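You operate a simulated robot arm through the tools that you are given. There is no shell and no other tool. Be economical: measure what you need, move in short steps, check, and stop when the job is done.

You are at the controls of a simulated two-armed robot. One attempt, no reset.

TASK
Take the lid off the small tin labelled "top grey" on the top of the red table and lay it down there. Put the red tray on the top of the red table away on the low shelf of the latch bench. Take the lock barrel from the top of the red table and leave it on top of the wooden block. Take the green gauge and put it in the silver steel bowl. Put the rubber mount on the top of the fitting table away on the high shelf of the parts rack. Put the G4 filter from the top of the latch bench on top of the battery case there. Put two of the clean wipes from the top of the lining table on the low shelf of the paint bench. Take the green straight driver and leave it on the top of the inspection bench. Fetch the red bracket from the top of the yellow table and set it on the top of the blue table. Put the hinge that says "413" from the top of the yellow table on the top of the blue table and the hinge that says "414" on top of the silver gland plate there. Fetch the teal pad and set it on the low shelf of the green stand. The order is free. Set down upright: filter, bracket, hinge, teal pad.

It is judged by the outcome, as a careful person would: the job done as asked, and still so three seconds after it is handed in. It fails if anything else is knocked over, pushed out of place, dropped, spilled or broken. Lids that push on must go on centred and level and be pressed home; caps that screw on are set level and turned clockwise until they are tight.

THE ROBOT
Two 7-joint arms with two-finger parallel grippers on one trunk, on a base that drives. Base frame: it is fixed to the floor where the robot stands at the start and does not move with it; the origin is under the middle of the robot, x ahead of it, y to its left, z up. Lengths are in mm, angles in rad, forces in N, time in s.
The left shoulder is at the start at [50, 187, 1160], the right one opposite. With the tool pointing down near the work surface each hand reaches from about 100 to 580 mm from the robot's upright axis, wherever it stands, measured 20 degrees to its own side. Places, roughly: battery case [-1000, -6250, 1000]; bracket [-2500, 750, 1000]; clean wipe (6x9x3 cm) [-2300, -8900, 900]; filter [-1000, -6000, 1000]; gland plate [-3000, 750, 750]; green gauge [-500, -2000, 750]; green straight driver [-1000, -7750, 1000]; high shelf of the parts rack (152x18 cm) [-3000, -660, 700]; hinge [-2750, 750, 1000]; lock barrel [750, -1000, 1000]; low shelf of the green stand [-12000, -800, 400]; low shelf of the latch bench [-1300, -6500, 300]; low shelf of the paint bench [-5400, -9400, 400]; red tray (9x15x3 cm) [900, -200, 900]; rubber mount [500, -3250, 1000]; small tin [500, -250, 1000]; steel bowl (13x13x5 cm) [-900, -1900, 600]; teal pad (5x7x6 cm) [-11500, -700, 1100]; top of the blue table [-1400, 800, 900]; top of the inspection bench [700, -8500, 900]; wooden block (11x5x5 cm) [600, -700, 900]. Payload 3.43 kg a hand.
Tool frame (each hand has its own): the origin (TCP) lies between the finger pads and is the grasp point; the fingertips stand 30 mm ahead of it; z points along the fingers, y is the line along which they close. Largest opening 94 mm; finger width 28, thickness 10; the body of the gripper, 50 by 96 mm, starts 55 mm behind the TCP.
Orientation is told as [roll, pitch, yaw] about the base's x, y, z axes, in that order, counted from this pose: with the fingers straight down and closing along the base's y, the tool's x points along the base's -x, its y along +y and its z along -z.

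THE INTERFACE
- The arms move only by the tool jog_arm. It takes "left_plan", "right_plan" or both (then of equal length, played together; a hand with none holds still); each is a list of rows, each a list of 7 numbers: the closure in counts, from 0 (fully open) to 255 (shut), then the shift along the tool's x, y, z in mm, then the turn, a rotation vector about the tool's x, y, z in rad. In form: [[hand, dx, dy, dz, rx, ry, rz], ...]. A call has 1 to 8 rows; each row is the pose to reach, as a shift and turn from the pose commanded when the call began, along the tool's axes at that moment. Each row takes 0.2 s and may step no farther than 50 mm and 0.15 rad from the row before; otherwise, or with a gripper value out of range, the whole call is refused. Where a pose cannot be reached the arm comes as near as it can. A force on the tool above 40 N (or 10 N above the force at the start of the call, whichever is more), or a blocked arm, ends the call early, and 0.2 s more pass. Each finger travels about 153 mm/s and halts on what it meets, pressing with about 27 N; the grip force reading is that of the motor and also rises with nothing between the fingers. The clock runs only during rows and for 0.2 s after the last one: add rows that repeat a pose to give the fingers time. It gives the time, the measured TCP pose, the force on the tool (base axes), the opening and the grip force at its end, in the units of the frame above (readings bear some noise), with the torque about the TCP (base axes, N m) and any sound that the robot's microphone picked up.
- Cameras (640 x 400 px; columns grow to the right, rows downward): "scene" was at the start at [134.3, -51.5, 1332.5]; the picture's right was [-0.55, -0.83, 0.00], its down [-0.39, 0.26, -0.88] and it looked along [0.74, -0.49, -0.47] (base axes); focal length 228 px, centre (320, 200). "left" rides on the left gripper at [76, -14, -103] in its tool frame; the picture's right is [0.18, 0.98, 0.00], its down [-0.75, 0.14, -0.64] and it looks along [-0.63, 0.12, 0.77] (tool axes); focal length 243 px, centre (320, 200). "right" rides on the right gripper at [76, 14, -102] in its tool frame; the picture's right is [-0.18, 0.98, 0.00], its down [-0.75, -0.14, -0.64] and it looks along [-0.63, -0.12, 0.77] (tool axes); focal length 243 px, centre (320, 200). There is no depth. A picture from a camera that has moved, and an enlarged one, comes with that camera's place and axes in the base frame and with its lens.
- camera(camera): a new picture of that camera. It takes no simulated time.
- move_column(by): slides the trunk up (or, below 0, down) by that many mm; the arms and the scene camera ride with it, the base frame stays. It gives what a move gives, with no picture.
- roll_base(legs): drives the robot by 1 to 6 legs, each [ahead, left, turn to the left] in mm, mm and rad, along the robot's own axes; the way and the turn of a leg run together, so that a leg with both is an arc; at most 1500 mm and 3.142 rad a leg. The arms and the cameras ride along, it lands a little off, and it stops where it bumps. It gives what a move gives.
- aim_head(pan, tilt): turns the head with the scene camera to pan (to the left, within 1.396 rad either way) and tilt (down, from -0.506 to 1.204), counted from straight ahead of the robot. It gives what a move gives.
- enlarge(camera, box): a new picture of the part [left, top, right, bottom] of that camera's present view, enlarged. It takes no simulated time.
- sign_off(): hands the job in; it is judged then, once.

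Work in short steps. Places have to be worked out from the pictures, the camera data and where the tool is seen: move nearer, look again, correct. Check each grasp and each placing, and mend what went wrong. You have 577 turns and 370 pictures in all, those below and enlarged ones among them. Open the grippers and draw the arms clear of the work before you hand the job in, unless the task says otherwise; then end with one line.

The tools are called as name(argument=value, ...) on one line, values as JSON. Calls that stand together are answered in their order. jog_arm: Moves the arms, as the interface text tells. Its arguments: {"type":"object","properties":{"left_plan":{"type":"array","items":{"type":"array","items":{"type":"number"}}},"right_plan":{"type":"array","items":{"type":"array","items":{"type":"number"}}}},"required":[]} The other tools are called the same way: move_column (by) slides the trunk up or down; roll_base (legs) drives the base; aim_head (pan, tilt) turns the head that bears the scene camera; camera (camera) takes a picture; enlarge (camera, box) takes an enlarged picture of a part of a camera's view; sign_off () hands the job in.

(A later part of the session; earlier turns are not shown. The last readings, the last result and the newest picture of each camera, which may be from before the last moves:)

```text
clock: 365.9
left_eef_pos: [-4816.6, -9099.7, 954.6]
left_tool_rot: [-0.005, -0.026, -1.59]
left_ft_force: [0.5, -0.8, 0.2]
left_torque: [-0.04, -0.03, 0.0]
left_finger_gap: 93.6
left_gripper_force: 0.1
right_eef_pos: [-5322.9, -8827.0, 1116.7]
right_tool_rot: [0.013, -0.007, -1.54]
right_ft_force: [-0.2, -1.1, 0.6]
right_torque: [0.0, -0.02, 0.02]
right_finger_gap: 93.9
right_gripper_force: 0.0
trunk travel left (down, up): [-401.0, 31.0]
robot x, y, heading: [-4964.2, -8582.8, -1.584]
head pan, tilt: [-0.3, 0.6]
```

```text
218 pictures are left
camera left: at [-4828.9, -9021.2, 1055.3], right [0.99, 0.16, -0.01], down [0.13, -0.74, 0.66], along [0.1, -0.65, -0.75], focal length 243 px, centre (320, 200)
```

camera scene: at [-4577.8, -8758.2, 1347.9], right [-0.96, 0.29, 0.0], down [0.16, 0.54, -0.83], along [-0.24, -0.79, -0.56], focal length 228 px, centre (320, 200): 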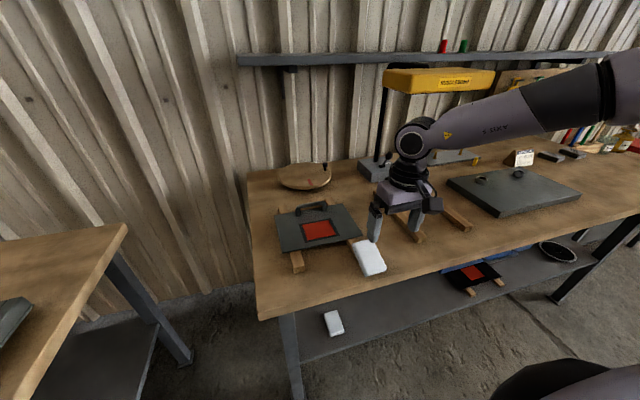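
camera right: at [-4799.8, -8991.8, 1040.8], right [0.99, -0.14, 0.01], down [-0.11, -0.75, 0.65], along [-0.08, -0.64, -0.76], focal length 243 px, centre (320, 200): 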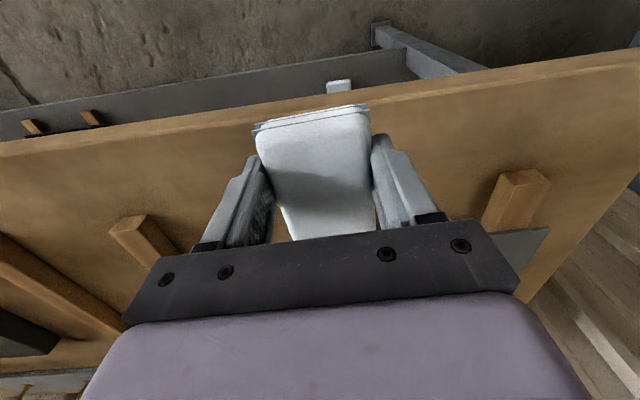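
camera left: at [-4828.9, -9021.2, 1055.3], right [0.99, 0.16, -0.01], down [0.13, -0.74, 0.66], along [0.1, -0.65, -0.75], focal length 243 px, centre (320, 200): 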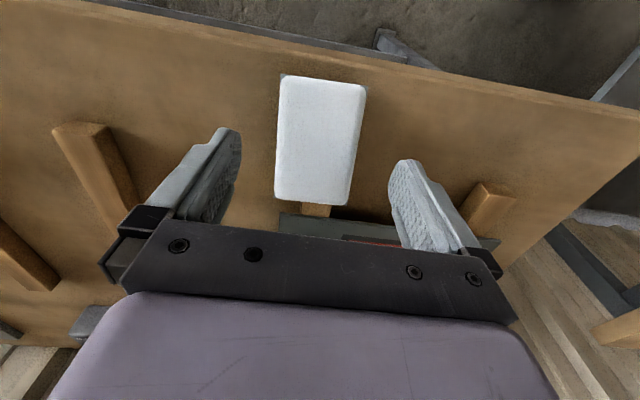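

Aligned. Descend 40, close, lift.

jog_arm(left_plan=[[0, 0, 0, 25, 0, 0, 0], [0, 0, 0, 40, 0, 0, 0], [50, 0, 0, 40, 0, 0, 0], [100, 0, 0, 40, 0, 0, 0], [150, 0, 0, 40, 0, 0, 0], [150, 0, 0, 40, 0, 0, 0], [150, 0, 0, 0, 0, 0, 0], [150, 0, 0, -40, 0, 0, 0]])

camera(camera="left")

```text
clock: 367.7
left_eef_pos: [-4818.9, -9097.9, 999.5]
left_tool_rot: [-0.004, -0.025, -1.589]
left_ft_force: [-0.4, -0.7, 0.5]
left_torque: [0.02, -0.02, -0.05]
left_finger_gap: 59.0
left_gripper_force: 26.5
right_eef_pos: [-5321.8, -8828.4, 1116.9]
right_tool_rot: [0.013, -0.006, -1.539]
right_ft_force: [-0.1, 0.3, 0.1]
right_torque: [-0.01, -0.02, 0.01]
right_finger_gap: 94.1
right_gripper_force: 0.0
trunk travel left (down, up): [-401.0, 31.0]
robot x, y, heading: [-4958.9, -8583.2, -1.581]
head pan, tilt: [-0.3, 0.6]
```

```text
217 pictures are left
camera left: at [-4829.8, -9020.3, 1098.9], right [0.99, 0.17, -0.01], down [0.13, -0.74, 0.66], along [0.1, -0.65, -0.75], focal length 243 px, centre (320, 200)
```

left: 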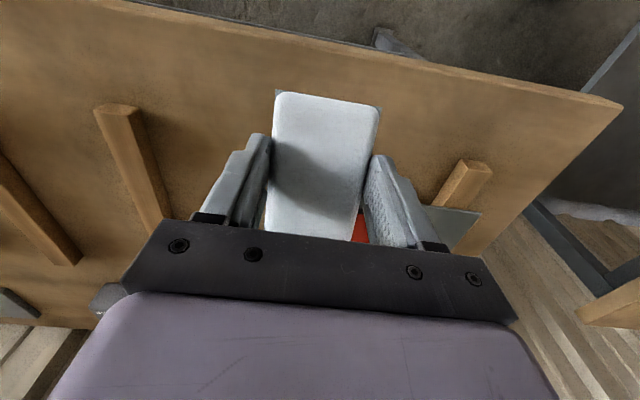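

Held. Back off, retract, lower the trunk, and repeat the left-arm shelf placement slightly to the right.

roll_base(legs=[[-370, 0, 0.01], [0, -55, 0]])

jog_arm(left_plan=[[150, 40, 0, -30, 0, 0, 0], [150, 80, 0, -60, 0, 0, 0], [150, 120, 0, -90, 0, 0, 0], [150, 165, 0, -100, 0, 0, 0]])

move_column(by=-400)

jog_arm(left_plan=[[150, -8, -4, 35, 0, 0, 0], [150, -16, -8, 70, 0, 0, 0], [150, -24, -12, 105, 0, 0, 0], [150, -32, -16, 140, 0, 0, 0], [150, -40, -20, 175, 0, 0, 0], [150, -48, -25, 205, 0, 0, 0], [150, -65, -31, 230, 0, 0, 0]])

```text
clock: 370.6
left_eef_pos: [-4869.9, -8726.5, 998.2]
left_tool_rot: [-0.004, -0.022, -1.591]
left_ft_force: [-0.6, -0.1, 0.3]
left_torque: [0.03, -0.02, 0.02]
left_finger_gap: 58.8
left_gripper_force: 27.3
right_eef_pos: [-5374.6, -8453.0, 1116.0]
right_tool_rot: [0.011, -0.006, -1.541]
right_ft_force: [-0.6, -0.4, -0.4]
right_torque: [0.02, -0.04, -0.02]
right_finger_gap: 93.9
right_gripper_force: 0.1
trunk travel left (down, up): [-401.0, 31.0]
robot x, y, heading: [-5017.7, -8211.7, -1.58]
head pan, tilt: [-0.3, 0.6]
```

```text
clock: 371.6
left_eef_pos: [-4867.4, -8555.3, 1092.3]
left_tool_rot: [-0.002, -0.022, -1.592]
left_ft_force: [0.3, 0.2, 0.0]
left_torque: [-0.01, 0.02, 0.01]
left_finger_gap: 58.6
left_gripper_force: 26.8
right_eef_pos: [-5373.7, -8452.4, 1117.3]
right_tool_rot: [0.011, -0.007, -1.541]
right_ft_force: [0.5, 0.2, 0.7]
right_torque: [-0.04, 0.01, -0.02]
right_finger_gap: 94.0
right_gripper_force: 0.1
trunk travel left (down, up): [-401.0, 31.0]
robot x, y, heading: [-5014.2, -8213.0, -1.58]
head pan, tilt: [-0.3, 0.6]
```

```text
clock: 375.4
left_eef_pos: [-4867.1, -8555.4, 691.5]
left_tool_rot: [-0.006, -0.023, -1.592]
left_ft_force: [-0.5, -0.4, -0.5]
left_torque: [0.01, 0.0, -0.07]
left_finger_gap: 58.6
left_gripper_force: 27.0
right_eef_pos: [-5373.4, -8452.6, 715.6]
right_tool_rot: [0.013, -0.006, -1.542]
right_ft_force: [0.4, 0.2, -0.5]
right_torque: [0.01, 0.0, -0.01]
right_finger_gap: 94.1
right_gripper_force: 0.0
trunk travel left (down, up): [-1.0, 431.0]
robot x, y, heading: [-5019.3, -8212.4, -1.572]
head pan, tilt: [-0.3, 0.6]
```

```text
clock: 377.0
left_eef_pos: [-4902.3, -8625.0, 463.5]
left_tool_rot: [-0.005, -0.024, -1.592]
left_ft_force: [0.7, -0.5, 0.1]
left_torque: [0.0, -0.02, 0.0]
left_finger_gap: 58.6
left_gripper_force: 26.4
right_eef_pos: [-5373.9, -8452.9, 716.9]
right_tool_rot: [0.012, -0.007, -1.542]
right_ft_force: [0.4, -0.6, 1.3]
right_torque: [0.03, -0.02, 0.05]
right_finger_gap: 94.2
right_gripper_force: 0.0
trunk travel left (down, up): [-1.0, 431.0]
robot x, y, heading: [-5014.9, -8213.4, -1.579]
head pan, tilt: [-0.3, 0.6]
```

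roll_base(legs=[[470, 5, 0.008]])

camera(camera="left")

```text
clock: 379.9
left_eef_pos: [-4896.4, -9107.3, 464.0]
left_tool_rot: [-0.004, -0.024, -1.587]
left_ft_force: [0.4, 0.3, -0.4]
left_torque: [0.0, -0.03, -0.01]
left_finger_gap: 58.5
left_gripper_force: 26.5
right_eef_pos: [-5368.7, -8938.3, 715.0]
right_tool_rot: [0.011, -0.007, -1.533]
right_ft_force: [0.8, 0.5, 0.0]
right_torque: [-0.01, 0.0, 0.01]
right_finger_gap: 94.1
right_gripper_force: 0.1
trunk travel left (down, up): [-1.0, 431.0]
robot x, y, heading: [-5013.0, -8698.9, -1.576]
head pan, tilt: [-0.3, 0.6]
```

```text
216 pictures are left
camera left: at [-4909.1, -9028.6, 564.3], right [0.99, 0.17, -0.01], down [0.13, -0.74, 0.66], along [0.11, -0.65, -0.75], focal length 243 px, centre (320, 200)
```

left: 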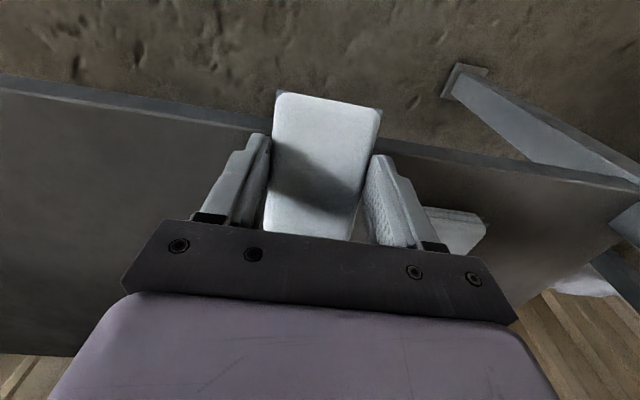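

Good clearance from the first wipe. Extend 98 and lower to contact.

jog_arm(left_plan=[[150, -40, 0, 0, 0, 0, 0], [150, -80, 0, 0, 0, 0, 0], [150, -98, 0, 5, 0, 0, 0], [150, -98, 0, 18, 0, 0, 0], [150, -98, 0, 26, 0, 0, 0], [150, -98, 0, 32, 0, 0, 0], [150, -98, 0, 37, 0, 0, 0]])

```text
clock: 381.5
left_eef_pos: [-4899.5, -9208.1, 432.0]
left_tool_rot: [-0.006, -0.032, -1.585]
left_ft_force: [7.1, -5.5, 28.6]
left_torque: [0.11, -0.35, -0.05]
left_finger_gap: 58.8
left_gripper_force: 27.3
right_eef_pos: [-5369.5, -8938.7, 717.5]
right_tool_rot: [0.012, -0.011, -1.534]
right_ft_force: [0.0, 0.1, 0.0]
right_torque: [-0.02, 0.03, -0.03]
right_finger_gap: 94.0
right_gripper_force: 0.0
trunk travel left (down, up): [-1.0, 431.0]
robot x, y, heading: [-5010.3, -8692.3, -1.576]
head pan, tilt: [-0.3, 0.6]
```

jog_arm(left_plan=[[150, 0, 0, -3, 0, 0, 0], [110, 0, 0, -3, 0, 0, 0], [60, 0, 0, -3, 0, 0, 0], [20, 0, 0, -3, 0, 0, 0], [0, 0, 0, -15, 0, 0, 0], [0, 0, 0, -50, 0, 0, 0], [0, 0, 0, -80, 0, 0, 0]])

camera(camera="left")

```text
clock: 383.1
left_eef_pos: [-4896.0, -9203.7, 506.9]
left_tool_rot: [-0.003, -0.023, -1.582]
left_ft_force: [-0.8, 0.1, 0.2]
left_torque: [0.03, 0.01, 0.01]
left_finger_gap: 94.2
left_gripper_force: 0.0
right_eef_pos: [-5371.1, -8939.4, 716.9]
right_tool_rot: [0.013, -0.007, -1.534]
right_ft_force: [0.7, -0.3, 0.0]
right_torque: [-0.01, 0.02, 0.03]
right_finger_gap: 93.9
right_gripper_force: 0.0
trunk travel left (down, up): [-1.0, 431.0]
robot x, y, heading: [-5008.6, -8694.7, -1.578]
head pan, tilt: [-0.3, 0.6]
```

```text
215 pictures are left
camera left: at [-4908.6, -9124.9, 607.3], right [0.99, 0.17, -0.01], down [0.13, -0.74, 0.66], along [0.11, -0.65, -0.75], focal length 243 px, centre (320, 200)
```

left: 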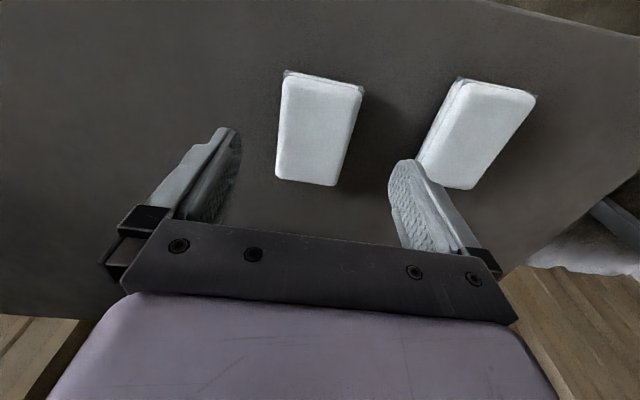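

Both wipes are on the shelf. Next the teal pad: back off, raise the trunk, and look toward −x.

roll_base(legs=[[-480, 0, 0]])

move_column(by=400)

jog_arm(left_plan=[[0, 30, 0, -40, 0, 0, 0], [0, 60, 0, -80, 0, 0, 0], [0, 90, 0, -120, 0, 0, 0], [0, 110, 0, -160, 0, 0, 0], [0, 110, 10, -190, 0, 0, 0]])

roll_base(legs=[[0, 0, -1.57]])

aim_head(pan=-0.5, tilt=0.1)

camera(camera="scene")

```text
clock: 385.9
left_eef_pos: [-4898.3, -8724.5, 505.6]
left_tool_rot: [-0.005, -0.024, -1.587]
left_ft_force: [-0.5, 0.4, 0.1]
left_torque: [0.0, -0.02, -0.02]
left_finger_gap: 94.1
left_gripper_force: 0.0
right_eef_pos: [-5369.1, -8458.8, 715.8]
right_tool_rot: [0.012, -0.008, -1.538]
right_ft_force: [0.4, 0.1, -0.3]
right_torque: [-0.02, -0.03, 0.03]
right_finger_gap: 94.0
right_gripper_force: 0.0
trunk travel left (down, up): [-1.0, 431.0]
robot x, y, heading: [-5012.0, -8215.3, -1.575]
head pan, tilt: [-0.3, 0.6]
```

```text
clock: 389.8
left_eef_pos: [-4897.6, -8724.5, 906.6]
left_tool_rot: [-0.004, -0.023, -1.587]
left_ft_force: [0.3, 0.1, 0.1]
left_torque: [-0.03, 0.01, -0.01]
left_finger_gap: 93.8
left_gripper_force: 0.0
right_eef_pos: [-5369.4, -8458.5, 1117.4]
right_tool_rot: [0.013, -0.007, -1.539]
right_ft_force: [0.8, 0.4, 0.0]
right_torque: [0.03, 0.0, -0.02]
right_finger_gap: 94.1
right_gripper_force: 0.0
trunk travel left (down, up): [-401.0, 31.0]
robot x, y, heading: [-5011.1, -8217.9, -1.577]
head pan, tilt: [-0.3, 0.6]
```

```text
clock: 391.0
left_eef_pos: [-4887.9, -8609.6, 1092.0]
left_tool_rot: [-0.005, -0.021, -1.589]
left_ft_force: [0.0, -0.5, 0.4]
left_torque: [0.03, -0.02, -0.02]
left_finger_gap: 93.9
left_gripper_force: 0.0
right_eef_pos: [-5369.1, -8458.3, 1115.6]
right_tool_rot: [0.012, -0.008, -1.538]
right_ft_force: [0.1, -0.5, -0.1]
right_torque: [0.02, 0.02, -0.01]
right_finger_gap: 94.1
right_gripper_force: 0.0
trunk travel left (down, up): [-401.0, 31.0]
robot x, y, heading: [-5011.9, -8212.9, -1.577]
head pan, tilt: [-0.3, 0.6]
```

```text
clock: 395.2
left_eef_pos: [-5404.3, -8342.1, 1091.7]
left_tool_rot: [-0.005, -0.022, 3.132]
left_ft_force: [-0.5, 0.1, -0.1]
left_torque: [0.0, -0.02, -0.02]
left_finger_gap: 94.2
left_gripper_force: 0.2
right_eef_pos: [-5257.2, -7859.9, 1116.1]
right_tool_rot: [0.011, -0.007, -3.1]
right_ft_force: [0.0, -0.6, 0.3]
right_torque: [-0.01, -0.01, 0.05]
right_finger_gap: 94.0
right_gripper_force: 0.1
trunk travel left (down, up): [-401.0, 31.0]
robot x, y, heading: [-5007.1, -8215.8, -3.14]
head pan, tilt: [-0.3, 0.6]
```

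```text
clock: 396.1
left_eef_pos: [-5404.2, -8343.4, 1092.2]
left_tool_rot: [-0.007, -0.023, 3.133]
left_ft_force: [-0.1, 0.7, 0.0]
left_torque: [0.01, 0.01, -0.02]
left_finger_gap: 94.1
left_gripper_force: 0.1
right_eef_pos: [-5256.0, -7859.4, 1116.8]
right_tool_rot: [0.013, -0.007, -3.101]
right_ft_force: [0.2, -0.1, -0.5]
right_torque: [0.04, -0.02, -0.04]
right_finger_gap: 94.0
right_gripper_force: 0.0
trunk travel left (down, up): [-401.0, 31.0]
robot x, y, heading: [-5009.9, -8215.1, -3.14]
head pan, tilt: [-0.499, 0.099]
```

```text
214 pictures are left
camera scene: at [-5150.2, -8173.0, 1394.0], right [0.47, 0.88, 0.0], down [0.09, -0.05, -0.99], along [-0.88, 0.47, -0.1], focal length 228 px, centre (320, 200)
```

scene: 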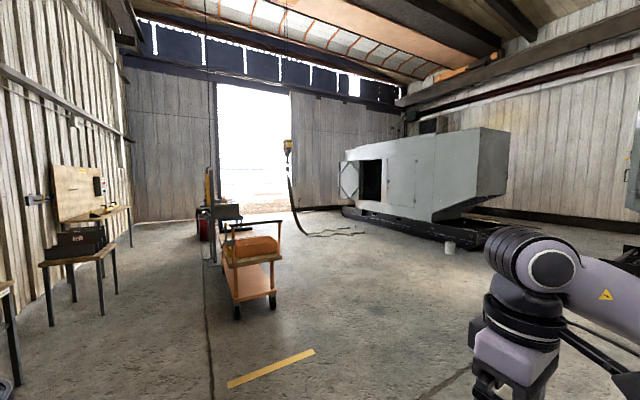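

The hall extends to x≈-12900; a booth sits around x -12500…-7750, y -3600…-2200. I'll turn to face +y and check the way.

roll_base(legs=[[700, 0, 0], [0, 0, -1.571]])

aim_head(pan=0, tilt=0.15)

camera(camera="scene")

```text
clock: 403.7
left_eef_pos: [-5820.0, -7826.4, 1092.7]
left_tool_rot: [-0.006, -0.023, 1.56]
left_ft_force: [-0.2, 0.2, -0.4]
left_torque: [-0.02, 0.01, 0.0]
left_finger_gap: 94.2
left_gripper_force: 0.1
right_eef_pos: [-5338.5, -7975.3, 1115.9]
right_tool_rot: [0.013, -0.007, 1.61]
right_ft_force: [0.5, -0.9, -0.4]
right_torque: [0.04, 0.02, -0.04]
right_finger_gap: 94.2
right_gripper_force: 0.1
trunk travel left (down, up): [-401.0, 31.0]
robot x, y, heading: [-5696.5, -8223.7, 1.576]
head pan, tilt: [-0.499, 0.099]
```

```text
clock: 404.7
left_eef_pos: [-5820.0, -7827.3, 1092.7]
left_tool_rot: [-0.005, -0.022, 1.559]
left_ft_force: [-0.3, -0.1, -0.5]
left_torque: [0.02, 0.02, 0.01]
left_finger_gap: 94.0
left_gripper_force: 0.0
right_eef_pos: [-5337.9, -7975.9, 1115.3]
right_tool_rot: [0.013, -0.006, 1.612]
right_ft_force: [1.1, -0.2, 0.0]
right_torque: [-0.04, 0.03, 0.0]
right_finger_gap: 94.3
right_gripper_force: 0.0
trunk travel left (down, up): [-401.0, 31.0]
robot x, y, heading: [-5693.8, -8216.8, 1.571]
head pan, tilt: [0.0, 0.15]
```

```text
213 pictures are left
camera scene: at [-5695.1, -8070.4, 1389.4], right [1.0, 0.0, 0.0], down [0.0, -0.15, -0.99], along [0.0, 0.99, -0.15], focal length 228 px, centre (320, 200)
```

scene: 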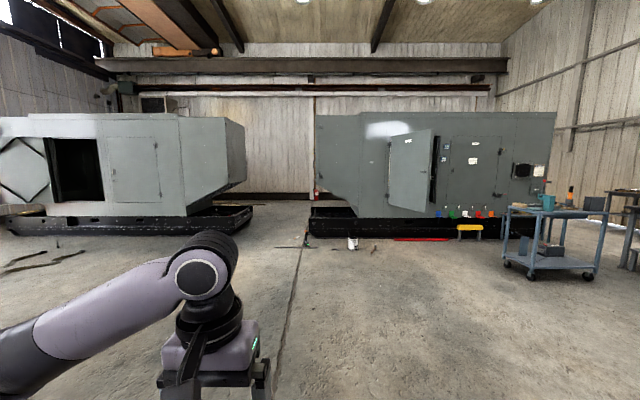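

There's a ~1.4 m gap between two machines at x≈-7270…-5900. I'll head for its centre.

roll_base(legs=[[0, 900, 0], [1500, 0, 0], [1300, 0, 0]])

aim_head(pan=0, tilt=0.3)

camera(camera="scene")

```text
clock: 422.6
left_eef_pos: [-6604.2, -4984.6, 1092.3]
left_tool_rot: [-0.003, -0.022, 1.517]
left_ft_force: [-0.6, 0.1, -0.6]
left_torque: [0.0, 0.05, -0.02]
left_finger_gap: 93.8
left_gripper_force: 0.0
right_eef_pos: [-6129.4, -5154.6, 1116.2]
right_tool_rot: [0.011, -0.006, 1.568]
right_ft_force: [-0.4, -0.2, 0.1]
right_torque: [-0.03, 0.0, -0.03]
right_finger_gap: 94.0
right_gripper_force: 0.1
trunk travel left (down, up): [-401.0, 31.0]
robot x, y, heading: [-6497.2, -5383.5, 1.528]
head pan, tilt: [0.0, 0.15]
```

```text
clock: 423.3
left_eef_pos: [-6604.9, -4985.8, 1093.9]
left_tool_rot: [-0.003, -0.024, 1.517]
left_ft_force: [0.0, 0.1, 1.0]
left_torque: [0.03, 0.02, 0.01]
left_finger_gap: 93.9
left_gripper_force: 0.0
right_eef_pos: [-6129.6, -5154.6, 1114.9]
right_tool_rot: [0.01, -0.009, 1.568]
right_ft_force: [-0.6, -0.2, -0.6]
right_torque: [-0.01, -0.03, -0.02]
right_finger_gap: 93.9
right_gripper_force: 0.1
trunk travel left (down, up): [-401.0, 31.0]
robot x, y, heading: [-6496.8, -5382.0, 1.528]
head pan, tilt: [0.0, 0.3]
```

```text
212 pictures are left
camera scene: at [-6490.3, -5233.7, 1375.4], right [1.0, -0.04, 0.0], down [-0.01, -0.29, -0.96], along [0.04, 0.95, -0.3], focal length 228 px, centre (320, 200)
```

scene: 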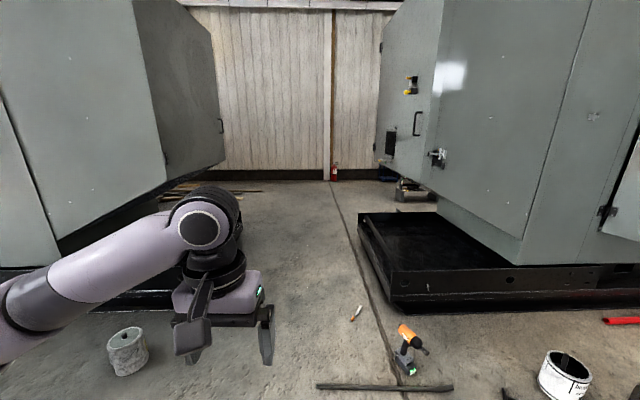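

Small objects lie on the floor (bar at y≈-4340, drill, screwdriver). I'll pass left of the bar, then centre in the gap at x≈-6550.

roll_base(legs=[[0, 0, 0.043], [0, 330, 0], [1250, 0, 0], [330, -270, 0]])

camera(camera="scene")

```text
clock: 434.1
left_eef_pos: [-6666.4, -3399.6, 1093.4]
left_tool_rot: [-0.005, -0.024, 1.551]
left_ft_force: [-0.3, 0.1, 0.6]
left_torque: [-0.02, 0.03, -0.01]
left_finger_gap: 94.2
left_gripper_force: 0.1
right_eef_pos: [-6186.4, -3554.5, 1116.3]
right_tool_rot: [0.011, -0.007, 1.6]
right_ft_force: [-0.1, -0.1, -0.9]
right_torque: [0.0, 0.01, 0.01]
right_finger_gap: 93.9
right_gripper_force: 0.1
trunk travel left (down, up): [-401.0, 31.0]
robot x, y, heading: [-6547.7, -3796.9, 1.565]
head pan, tilt: [0.0, 0.3]
```

```text
211 pictures are left
camera scene: at [-6543.9, -3645.0, 1375.3], right [1.0, -0.01, 0.0], down [0.0, -0.3, -0.96], along [0.01, 0.96, -0.3], focal length 228 px, centre (320, 200)
```

scene: 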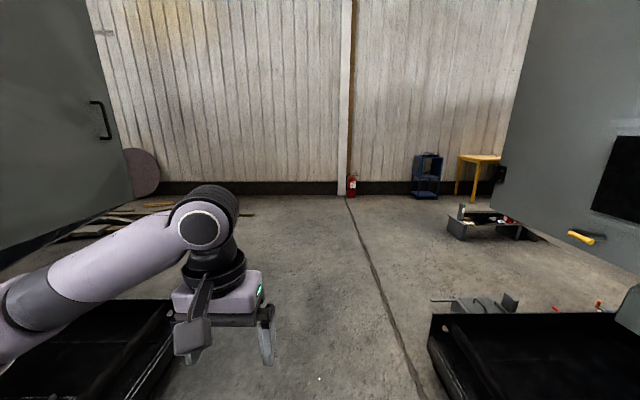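

The gap is clear. I'll go through to y≈-1400 and turn to face −x.

roll_base(legs=[[1500, 0, 0.006], [900, 0, 0], [0, 0, 1.571]])

camera(camera="scene")

```text
clock: 449.6
left_eef_pos: [-6940.8, -1559.8, 1092.0]
left_tool_rot: [-0.006, -0.024, -3.129]
left_ft_force: [-0.1, 0.1, 0.7]
left_torque: [0.01, 0.02, 0.0]
left_finger_gap: 94.2
left_gripper_force: 0.0
right_eef_pos: [-6802.6, -1073.6, 1115.6]
right_tool_rot: [0.011, -0.008, -3.078]
right_ft_force: [-0.1, 0.5, -0.3]
right_torque: [0.01, -0.01, 0.01]
right_finger_gap: 94.1
right_gripper_force: 0.0
trunk travel left (down, up): [-401.0, 31.0]
robot x, y, heading: [-6545.9, -1424.8, -3.117]
head pan, tilt: [0.0, 0.3]
```

```text
210 pictures are left
camera scene: at [-6701.0, -1430.0, 1375.4], right [-0.02, 1.0, 0.0], down [0.3, 0.01, -0.96], along [-0.95, -0.02, -0.3], focal length 228 px, centre (320, 200)
```

scene: 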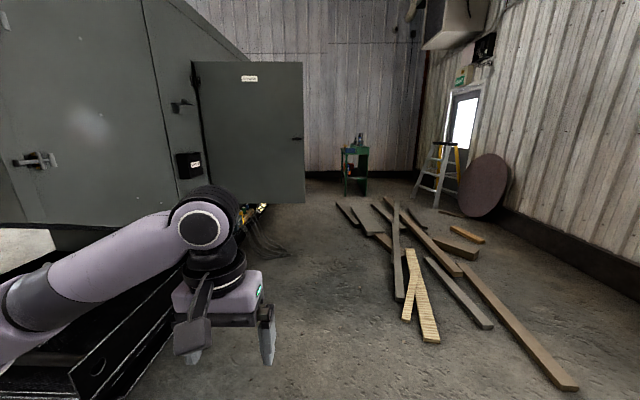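

The green stand is far ahead at (-11700,-900). A machine door juts out at left and planks lie at right. Facing +y and strafing keeps me narrow between them.

roll_base(legs=[[0, 0, -1.595], [290, 0, 0], [0, 1500, 0]])

aim_head(pan=1.3, tilt=0.35)

camera(camera="scene")

```text
clock: 462.6
left_eef_pos: [-8193.4, -741.3, 1092.6]
left_tool_rot: [-0.005, -0.022, 1.563]
left_ft_force: [-0.7, -0.1, -0.2]
left_torque: [-0.01, 0.0, 0.0]
left_finger_gap: 94.0
left_gripper_force: 0.1
right_eef_pos: [-7712.8, -889.4, 1116.0]
right_tool_rot: [0.012, -0.008, 1.613]
right_ft_force: [-0.7, 0.4, 0.5]
right_torque: [0.02, 0.03, 0.02]
right_finger_gap: 94.1
right_gripper_force: 0.0
trunk travel left (down, up): [-401.0, 31.0]
robot x, y, heading: [-8070.7, -1134.7, 1.573]
head pan, tilt: [0.0, 0.3]
```

```text
clock: 464.1
left_eef_pos: [-8194.4, -741.3, 1092.1]
left_tool_rot: [-0.006, -0.023, 1.563]
left_ft_force: [0.2, -0.5, -1.2]
left_torque: [-0.03, -0.04, 0.0]
left_finger_gap: 94.1
left_gripper_force: 0.0
right_eef_pos: [-7712.4, -889.5, 1115.3]
right_tool_rot: [0.012, -0.008, 1.612]
right_ft_force: [0.0, 0.7, 0.6]
right_torque: [0.0, 0.03, 0.01]
right_finger_gap: 94.2
right_gripper_force: 0.0
trunk travel left (down, up): [-401.0, 31.0]
robot x, y, heading: [-8063.4, -1137.2, 1.572]
head pan, tilt: [1.3, 0.351]
```

```text
209 pictures are left
camera scene: at [-8158.5, -1053.4, 1370.7], right [0.26, 0.96, 0.0], down [0.33, -0.09, -0.94], along [-0.91, 0.25, -0.34], focal length 228 px, centre (320, 200)
```

scene: 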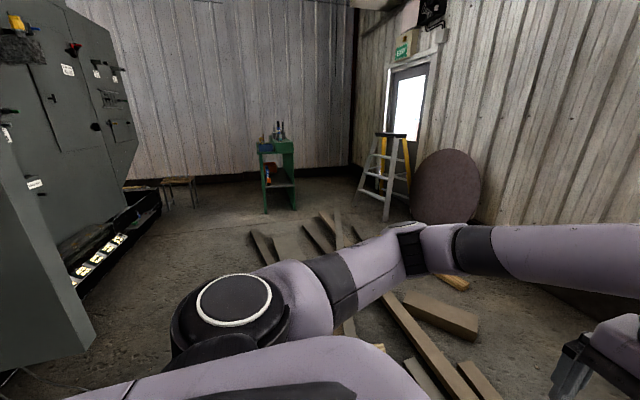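

The stand's front is at x≈-11500 (y -1000…-575), with planks nearby. I'll strafe along a path that clears door and planks, ending on the stand's −y side.

roll_base(legs=[[0, 440, 0], [-160, 800, 0], [-125, 600, 0], [-140, 900, 0]])

camera(camera="scene")

```text
clock: 465.8
left_eef_pos: [-8300.1, -751.1, 1093.1]
left_tool_rot: [-0.006, -0.023, 1.554]
left_ft_force: [0.7, 0.4, -0.4]
left_torque: [0.03, 0.01, -0.03]
left_finger_gap: 94.0
left_gripper_force: 0.1
right_eef_pos: [-7818.8, -903.6, 1116.4]
right_tool_rot: [0.013, -0.009, 1.604]
right_ft_force: [0.4, 0.5, -1.2]
right_torque: [-0.02, 0.02, -0.02]
right_finger_gap: 94.0
right_gripper_force: 0.0
trunk travel left (down, up): [-401.0, 31.0]
robot x, y, heading: [-8177.4, -1146.6, 1.57]
head pan, tilt: [1.3, 0.351]
stopped in leg 1: the robot was blocked; the commanded pose is now the measured one
```

```text
208 pictures are left
camera scene: at [-8266.3, -1063.4, 1370.7], right [0.27, 0.96, 0.0], down [0.33, -0.09, -0.94], along [-0.9, 0.26, -0.34], focal length 228 px, centre (320, 200)
```

scene: 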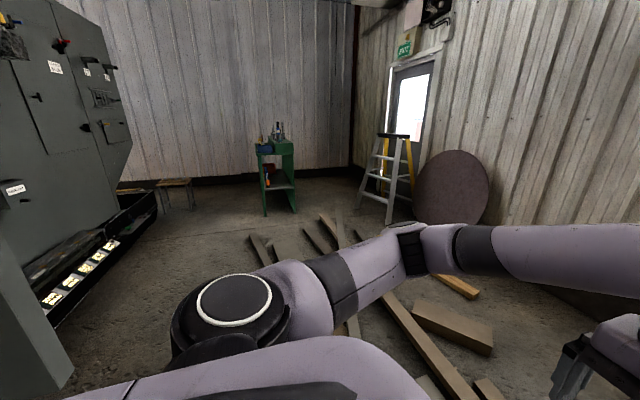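

Blocked after 107 mm, probably by a plank at the base. I'll look with the left hand camera and with the head straight down-left.

camera(camera="left")

aim_head(pan=0.5, tilt=0.9)

camera(camera="scene")

```text
207 pictures are left
camera left: at [-8286.9, -830.3, 1193.3], right [-0.99, -0.17, -0.01], down [-0.13, 0.74, 0.66], along [-0.1, 0.65, -0.75], focal length 243 px, centre (320, 200)
```

left: 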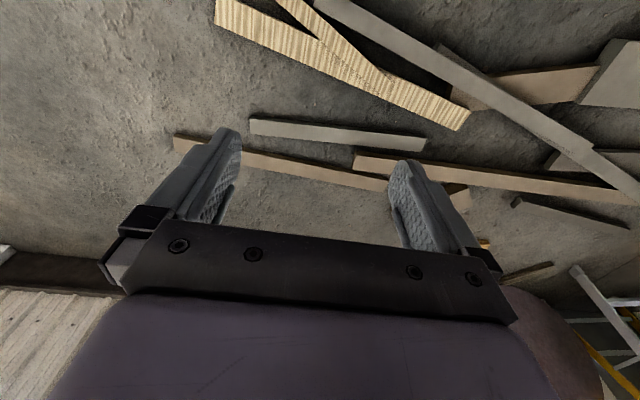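

```text
clock: 466.9
left_eef_pos: [-8299.7, -751.0, 1091.7]
left_tool_rot: [-0.005, -0.023, 1.555]
left_ft_force: [-0.9, 0.2, 0.6]
left_torque: [0.0, 0.01, -0.01]
left_finger_gap: 94.0
left_gripper_force: 0.1
right_eef_pos: [-7818.3, -902.2, 1116.2]
right_tool_rot: [0.012, -0.008, 1.605]
right_ft_force: [0.1, -0.4, 1.2]
right_torque: [0.03, 0.0, -0.01]
right_finger_gap: 94.2
right_gripper_force: 0.0
trunk travel left (down, up): [-401.0, 31.0]
robot x, y, heading: [-8178.3, -1146.1, 1.565]
head pan, tilt: [0.499, 0.901]
```

```text
206 pictures are left
camera scene: at [-8212.9, -1022.2, 1323.1], right [0.88, 0.48, 0.0], down [0.37, -0.69, -0.62], along [-0.3, 0.55, -0.78], focal length 228 px, centre (320, 200)
```

scene: 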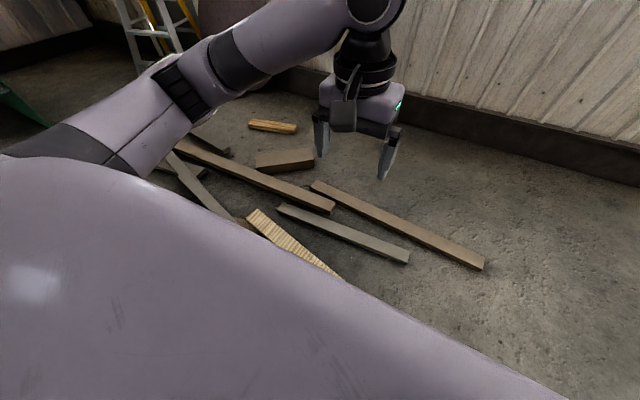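

The base (about 330 mm) touched the end of a plank. I'll back away 185 mm in −y and strafe along a better line between door edge (-9034,-1744) and planks.

roll_base(legs=[[-185, 0, 0], [0, 1070, 0]])

camera(camera="left")

aim_head(pan=1.35, tilt=0.5)

camera(camera="scene")

```text
clock: 473.5
left_eef_pos: [-9367.8, -916.7, 1091.9]
left_tool_rot: [-0.005, -0.022, 1.546]
left_ft_force: [-0.8, 1.2, -0.4]
left_torque: [0.01, -0.04, -0.03]
left_finger_gap: 94.0
left_gripper_force: 0.0
right_eef_pos: [-8887.6, -1073.9, 1116.7]
right_tool_rot: [0.012, -0.01, 1.597]
right_ft_force: [-0.6, 0.7, 0.0]
right_torque: [0.02, -0.05, -0.01]
right_finger_gap: 93.9
right_gripper_force: 0.0
trunk travel left (down, up): [-401.0, 31.0]
robot x, y, heading: [-9248.4, -1314.4, 1.557]
head pan, tilt: [0.499, 0.901]
```

```text
205 pictures are left
camera left: at [-9355.5, -996.5, 1193.2], right [-0.99, -0.16, -0.01], down [-0.13, 0.74, 0.66], along [-0.1, 0.65, -0.75], focal length 243 px, centre (320, 200)
```

left: 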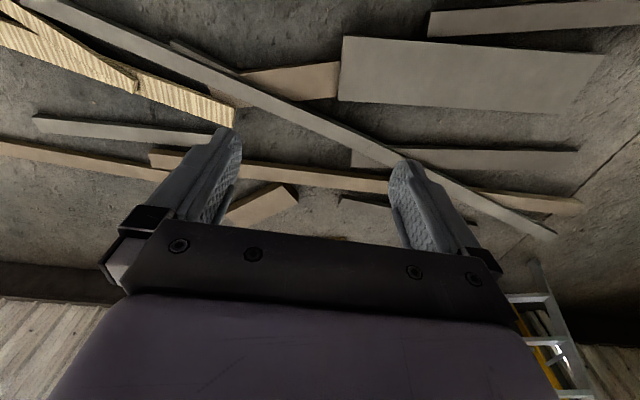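

```text
clock: 474.7
left_eef_pos: [-9368.1, -917.4, 1091.3]
left_tool_rot: [-0.005, -0.022, 1.547]
left_ft_force: [0.0, 0.9, -0.1]
left_torque: [0.01, 0.01, 0.0]
left_finger_gap: 94.1
left_gripper_force: 0.1
right_eef_pos: [-8888.6, -1074.0, 1115.7]
right_tool_rot: [0.011, -0.01, 1.596]
right_ft_force: [-1.3, 0.1, 0.0]
right_torque: [0.01, 0.04, 0.03]
right_finger_gap: 93.9
right_gripper_force: 0.0
trunk travel left (down, up): [-401.0, 31.0]
robot x, y, heading: [-9241.9, -1311.4, 1.556]
head pan, tilt: [1.349, 0.499]
```

```text
204 pictures are left
camera scene: at [-9335.7, -1234.5, 1356.9], right [0.23, 0.97, 0.0], down [0.47, -0.11, -0.88], along [-0.85, 0.2, -0.48], focal length 228 px, centre (320, 200)
```

scene: 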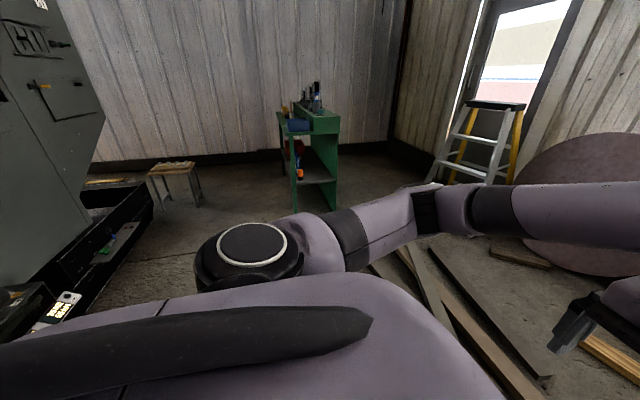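

Planks run to (-9945,-994) and (-10567,-1138). I'll continue diagonally away from them.

roll_base(legs=[[0, 0, 0.015], [-150, 460, 0], [-150, 600, 0], [-40, 950, 0]])

aim_head(pan=0.2, tilt=0.4)

camera(camera="scene")

```text
clock: 485.2
left_eef_pos: [-11325.6, -1307.0, 1092.5]
left_tool_rot: [-0.005, -0.022, 1.595]
left_ft_force: [-0.6, -0.3, 1.0]
left_torque: [0.02, -0.02, -0.02]
left_finger_gap: 93.7
left_gripper_force: 0.1
right_eef_pos: [-10839.0, -1438.6, 1115.6]
right_tool_rot: [0.012, -0.007, 1.646]
right_ft_force: [0.3, -0.4, 0.7]
right_torque: [0.0, 0.0, -0.02]
right_finger_gap: 94.1
right_gripper_force: 0.0
trunk travel left (down, up): [-401.0, 31.0]
robot x, y, heading: [-11187.4, -1696.6, 1.606]
head pan, tilt: [1.349, 0.499]
```

```text
clock: 486.6
left_eef_pos: [-11323.3, -1306.8, 1091.9]
left_tool_rot: [-0.006, -0.024, 1.595]
left_ft_force: [0.0, 0.6, 0.4]
left_torque: [-0.02, 0.03, -0.02]
left_finger_gap: 93.9
left_gripper_force: 0.0
right_eef_pos: [-10837.7, -1439.8, 1115.7]
right_tool_rot: [0.014, -0.009, 1.647]
right_ft_force: [0.4, -1.1, 0.4]
right_torque: [-0.02, -0.02, 0.0]
right_finger_gap: 94.1
right_gripper_force: 0.1
trunk travel left (down, up): [-401.0, 31.0]
robot x, y, heading: [-11186.0, -1696.1, 1.608]
head pan, tilt: [0.201, 0.4]
```

```text
203 pictures are left
camera scene: at [-11210.3, -1549.0, 1366.1], right [0.97, 0.24, 0.0], down [0.09, -0.38, -0.92], along [-0.22, 0.9, -0.39], focal length 228 px, centre (320, 200)
```

scene: 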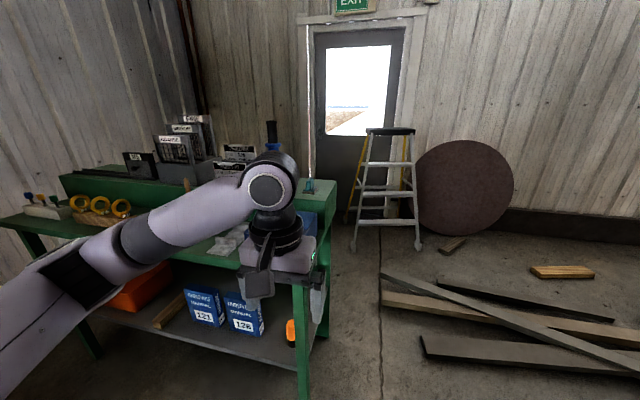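

The green stand is large, with a stocked low shelf. I'll enlarge to find the teal pad.

enlarge(camera="scene", box=[0, 120, 350, 360])

camera(camera="left")

```text
1.67 times, centred on (175, 240) of scene
camera zoom: at [-11210.3, -1549.0, 1366.1], right [0.97, 0.24, 0.0], down [0.09, -0.38, -0.92], along [-0.22, 0.9, -0.39], focal length 380 px, centre (562, 133)
```

zoom: 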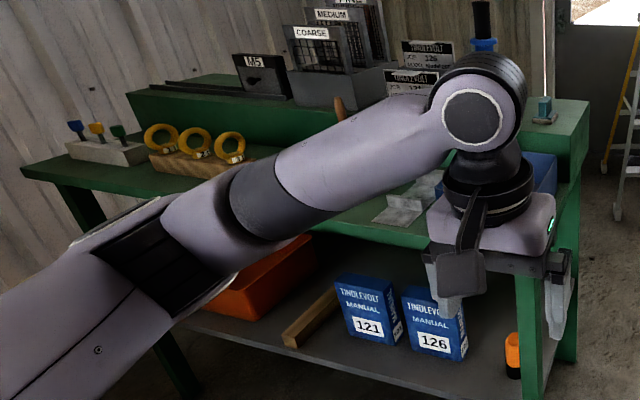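

```text
201 pictures are left
camera left: at [-11309.1, -1385.4, 1193.2], right [-0.98, -0.21, -0.01], down [-0.16, 0.74, 0.66], along [-0.13, 0.65, -0.75], focal length 243 px, centre (320, 200)
```

left: 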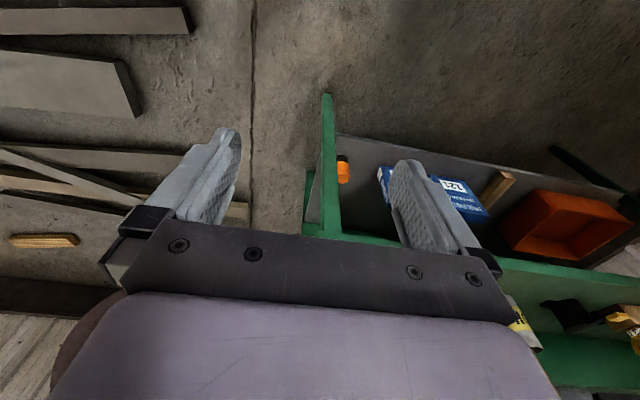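

The teal pad sits on the raised back ledge at ≈(-11461,-700,1050). It's too deep for a vertical hand, so I'll use a forward-pitched hand. First I'll retract the left hand and move closer for a clear view.

jog_arm(left_plan=[[0, 40, 0, -20, 0, 0, 0], [0, 80, 0, -40, 0, 0, 0], [0, 110, 20, -60, 0, 0, 0], [0, 130, 50, -60, 0, 0, 0]])

roll_base(legs=[[0, 0, -0.037], [200, 110, 0]])

aim_head(pan=0.1, tilt=0.45)

camera(camera="scene")

```text
clock: 487.6
left_eef_pos: [-11372.1, -1441.3, 1147.6]
left_tool_rot: [-0.004, -0.02, 1.596]
left_ft_force: [0.5, -0.6, 0.0]
left_torque: [0.0, -0.02, -0.03]
left_finger_gap: 94.2
left_gripper_force: 0.0
right_eef_pos: [-10839.0, -1440.2, 1117.3]
right_tool_rot: [0.01, -0.007, 1.645]
right_ft_force: [0.3, 0.3, 0.3]
right_torque: [0.01, -0.01, 0.01]
right_finger_gap: 93.9
right_gripper_force: 0.0
trunk travel left (down, up): [-401.0, 31.0]
robot x, y, heading: [-11185.3, -1696.4, 1.612]
head pan, tilt: [0.201, 0.4]
```

```text
clock: 489.7
left_eef_pos: [-11478.7, -1239.8, 1147.2]
left_tool_rot: [-0.003, -0.023, 1.563]
left_ft_force: [0.6, -0.5, 0.7]
left_torque: [0.01, 0.0, 0.0]
left_finger_gap: 94.1
left_gripper_force: 0.0
right_eef_pos: [-10944.2, -1253.4, 1115.6]
right_tool_rot: [0.012, -0.007, 1.613]
right_ft_force: [-0.7, 0.6, -0.2]
right_torque: [0.0, -0.01, 0.0]
right_finger_gap: 94.0
right_gripper_force: 0.1
trunk travel left (down, up): [-401.0, 31.0]
robot x, y, heading: [-11300.2, -1501.3, 1.575]
head pan, tilt: [0.201, 0.4]
```

```text
clock: 490.4
left_eef_pos: [-11476.6, -1238.6, 1147.7]
left_tool_rot: [-0.006, -0.023, 1.564]
left_ft_force: [-0.4, 0.0, 0.3]
left_torque: [0.0, 0.01, -0.02]
left_finger_gap: 93.7
left_gripper_force: 0.1
right_eef_pos: [-10943.9, -1254.1, 1116.2]
right_tool_rot: [0.013, -0.008, 1.614]
right_ft_force: [0.1, -0.2, 0.0]
right_torque: [0.0, 0.02, 0.02]
right_finger_gap: 94.0
right_gripper_force: 0.0
trunk travel left (down, up): [-401.0, 31.0]
robot x, y, heading: [-11303.4, -1500.3, 1.574]
head pan, tilt: [0.099, 0.45]
```

```text
200 pictures are left
camera scene: at [-11309.9, -1352.6, 1361.5], right [0.99, 0.11, 0.0], down [0.05, -0.43, -0.9], along [-0.1, 0.9, -0.43], focal length 228 px, centre (320, 200)
```

scene: 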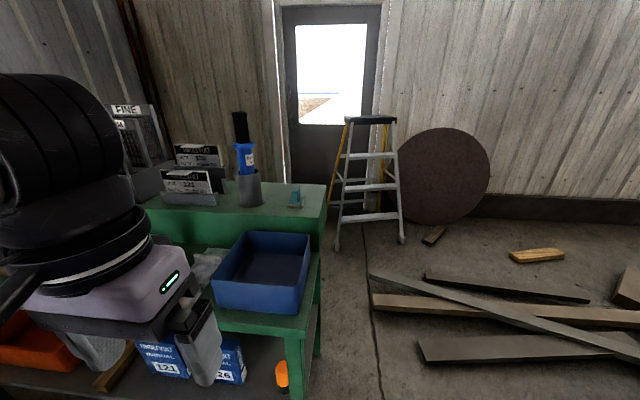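

enlarge(camera="scene", box=[150, 100, 350, 320])

```text
1.82 times, centred on (250, 210) of scene
camera zoom: at [-11309.9, -1352.6, 1361.5], right [0.99, 0.11, 0.0], down [0.05, -0.43, -0.9], along [-0.1, 0.9, -0.43], focal length 414 px, centre (447, 182)
```

zoom: 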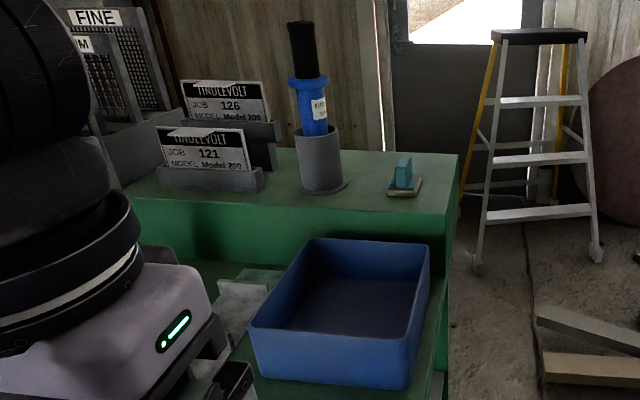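

The pad is a block with a narrow teal grip at ≈(-11450,-739), z 1048–1113. I'll pitch the left hand 45° forward.

jog_arm(left_plan=[[0, 0, 0, -10, 0, -0.13, 0], [0, 0, 0, -20, 0, -0.26, 0], [0, 0, 0, -30, 0, -0.39, 0], [0, 0, 0, -40, 0, -0.52, 0], [0, 0, 0, -40, 0, -0.65, 0], [0, 0, 0, -40, 0, -0.785, 0], [0, 0, 0, -40, 0, -0.785, 0]])

camera(camera="left")

```text
clock: 490.9
left_eef_pos: [-11478.8, -1235.1, 1163.7]
left_tool_rot: [-0.007, -0.184, 1.578]
left_ft_force: [-1.8, 9.6, -0.7]
left_torque: [-0.58, -0.07, -0.11]
left_finger_gap: 94.1
left_gripper_force: 0.1
right_eef_pos: [-10944.0, -1254.4, 1115.9]
right_tool_rot: [0.012, -0.007, 1.615]
right_ft_force: [-0.3, 0.1, -0.2]
right_torque: [0.03, 0.01, 0.02]
right_finger_gap: 93.8
right_gripper_force: 0.0
trunk travel left (down, up): [-401.0, 31.0]
robot x, y, heading: [-11297.3, -1499.1, 1.58]
head pan, tilt: [0.099, 0.45]
stopped in row 2 (left hand): the force on the tool passed its limit (the readings are from after the stop); the commanded pose is now the measured one
```

```text
198 pictures are left
camera left: at [-11463.7, -1329.7, 1250.2], right [-0.98, -0.19, -0.04], down [-0.15, 0.62, 0.77], along [-0.12, 0.76, -0.64], focal length 243 px, centre (320, 200)
```

left: 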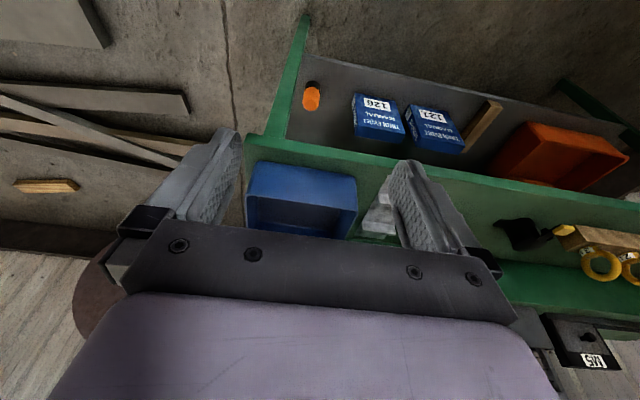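

The camera mount touched my own torso. I'll move the hand forward 130 first, then rotate.

jog_arm(left_plan=[[0, -40, 0, 3, 0, 0, 0], [0, -80, 0, 6, 0, 0, 0], [0, -120, 0, 0, 0, -0.1, 0], [0, -130, 0, -10, 0, -0.22, 0], [0, -130, 0, -10, 0, -0.35, 0], [0, -130, 0, -10, 0, -0.48, 0], [0, -130, 0, -10, 0, -0.6, 0]])

camera(camera="scene")

camera(camera="left")

```text
clock: 492.5
left_eef_pos: [-11479.7, -1109.9, 1196.2]
left_tool_rot: [-0.01, -0.788, 1.581]
left_ft_force: [0.5, -0.1, 0.2]
left_torque: [0.02, -0.01, 0.0]
left_finger_gap: 93.9
left_gripper_force: 0.1
right_eef_pos: [-10944.4, -1254.7, 1115.7]
right_tool_rot: [0.012, -0.01, 1.615]
right_ft_force: [-0.4, 0.3, 1.1]
right_torque: [-0.01, 0.04, -0.02]
right_finger_gap: 93.9
right_gripper_force: 0.0
trunk travel left (down, up): [-401.0, 31.0]
robot x, y, heading: [-11303.1, -1500.2, 1.575]
head pan, tilt: [0.099, 0.45]
```

```text
197 pictures are left
camera scene: at [-11310.0, -1352.6, 1361.5], right [0.99, 0.11, 0.0], down [0.05, -0.43, -0.9], along [-0.09, 0.9, -0.44], focal length 228 px, centre (320, 200)
```

scene: 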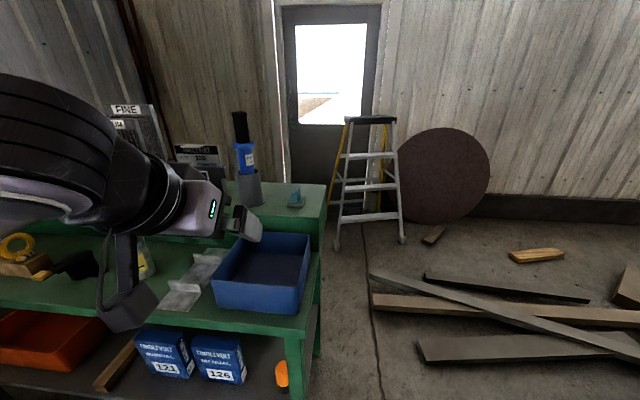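

```text
196 pictures are left
camera left: at [-11463.9, -1236.6, 1215.2], right [-0.98, -0.13, -0.14], down [-0.15, 0.08, 0.99], along [-0.12, 0.99, -0.09], focal length 243 px, centre (320, 200)
```

left: 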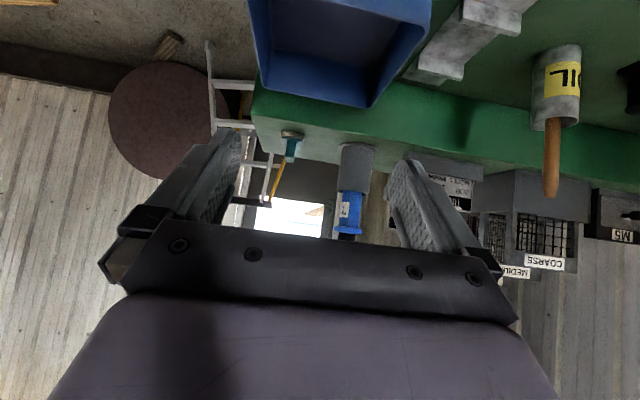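

The pad is confirmed at (-11449,-739,~1068); the neighbour tube is 140 mm away. I'll drive 110 closer, then approach along the 45° tool axis.

roll_base(legs=[[110, 0, 0]])

jog_arm(left_plan=[[0, -25, -7, 35, 0, 0, 0], [0, -50, -14, 70, 0, 0, 0], [0, -75, -21, 100, 0, 0, 0], [0, -100, -28, 130, 0, 0, 0], [0, -110, -30, 140, 0, 0, 0]])

camera(camera="left")

enlarge(camera="scene", box=[150, 120, 350, 320])

```text
clock: 493.7
left_eef_pos: [-11480.1, -1002.5, 1196.0]
left_tool_rot: [-0.01, -0.785, 1.584]
left_ft_force: [0.3, 0.4, -0.7]
left_torque: [-0.02, -0.04, 0.02]
left_finger_gap: 94.1
left_gripper_force: 0.0
right_eef_pos: [-10944.5, -1146.3, 1116.3]
right_tool_rot: [0.012, -0.009, 1.616]
right_ft_force: [0.0, 1.0, 0.3]
right_torque: [-0.01, 0.0, -0.01]
right_finger_gap: 94.2
right_gripper_force: 0.1
trunk travel left (down, up): [-401.0, 31.0]
robot x, y, heading: [-11298.2, -1394.9, 1.578]
head pan, tilt: [0.099, 0.45]
```

```text
clock: 494.9
left_eef_pos: [-11450.3, -824.4, 1178.7]
left_tool_rot: [-0.009, -0.788, 1.581]
left_ft_force: [0.2, 1.1, 0.7]
left_torque: [0.0, 0.02, -0.02]
left_finger_gap: 94.1
left_gripper_force: 0.2
right_eef_pos: [-10944.8, -1147.3, 1116.0]
right_tool_rot: [0.011, -0.009, 1.617]
right_ft_force: [-0.1, -0.3, -0.2]
right_torque: [-0.01, -0.02, 0.0]
right_finger_gap: 94.1
right_gripper_force: 0.0
trunk travel left (down, up): [-401.0, 31.0]
robot x, y, heading: [-11302.7, -1392.0, 1.579]
head pan, tilt: [0.099, 0.45]
```

```text
195 pictures are left
camera left: at [-11435.7, -950.3, 1197.0], right [-0.98, -0.13, -0.14], down [-0.15, 0.08, 0.99], along [-0.12, 0.99, -0.1], focal length 243 px, centre (320, 200)
```

left: 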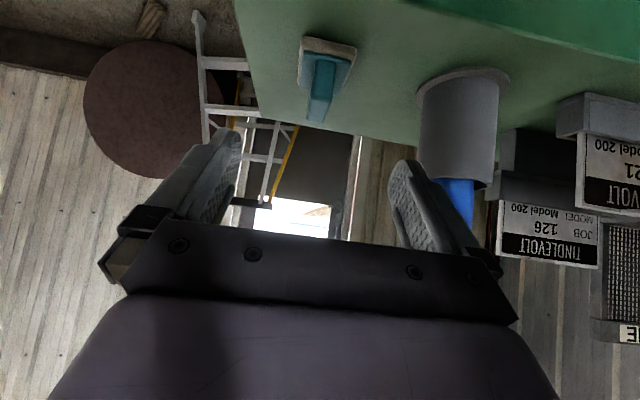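

```text
2.00 times, centred on (250, 220) of scene
camera zoom: at [-11310.7, -1245.1, 1361.4], right [0.99, 0.11, 0.0], down [0.05, -0.43, -0.9], along [-0.1, 0.9, -0.44], focal length 455 px, centre (460, 160)
```

zoom: 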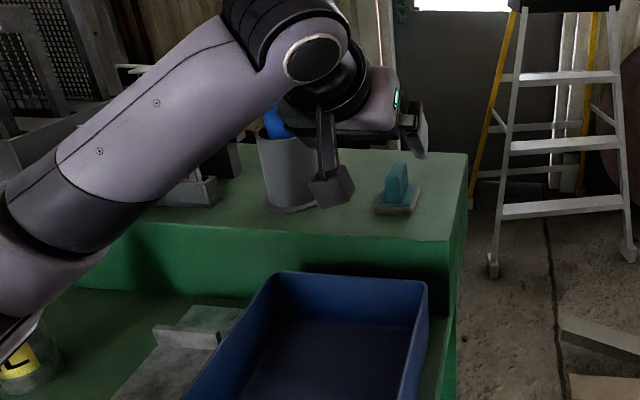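

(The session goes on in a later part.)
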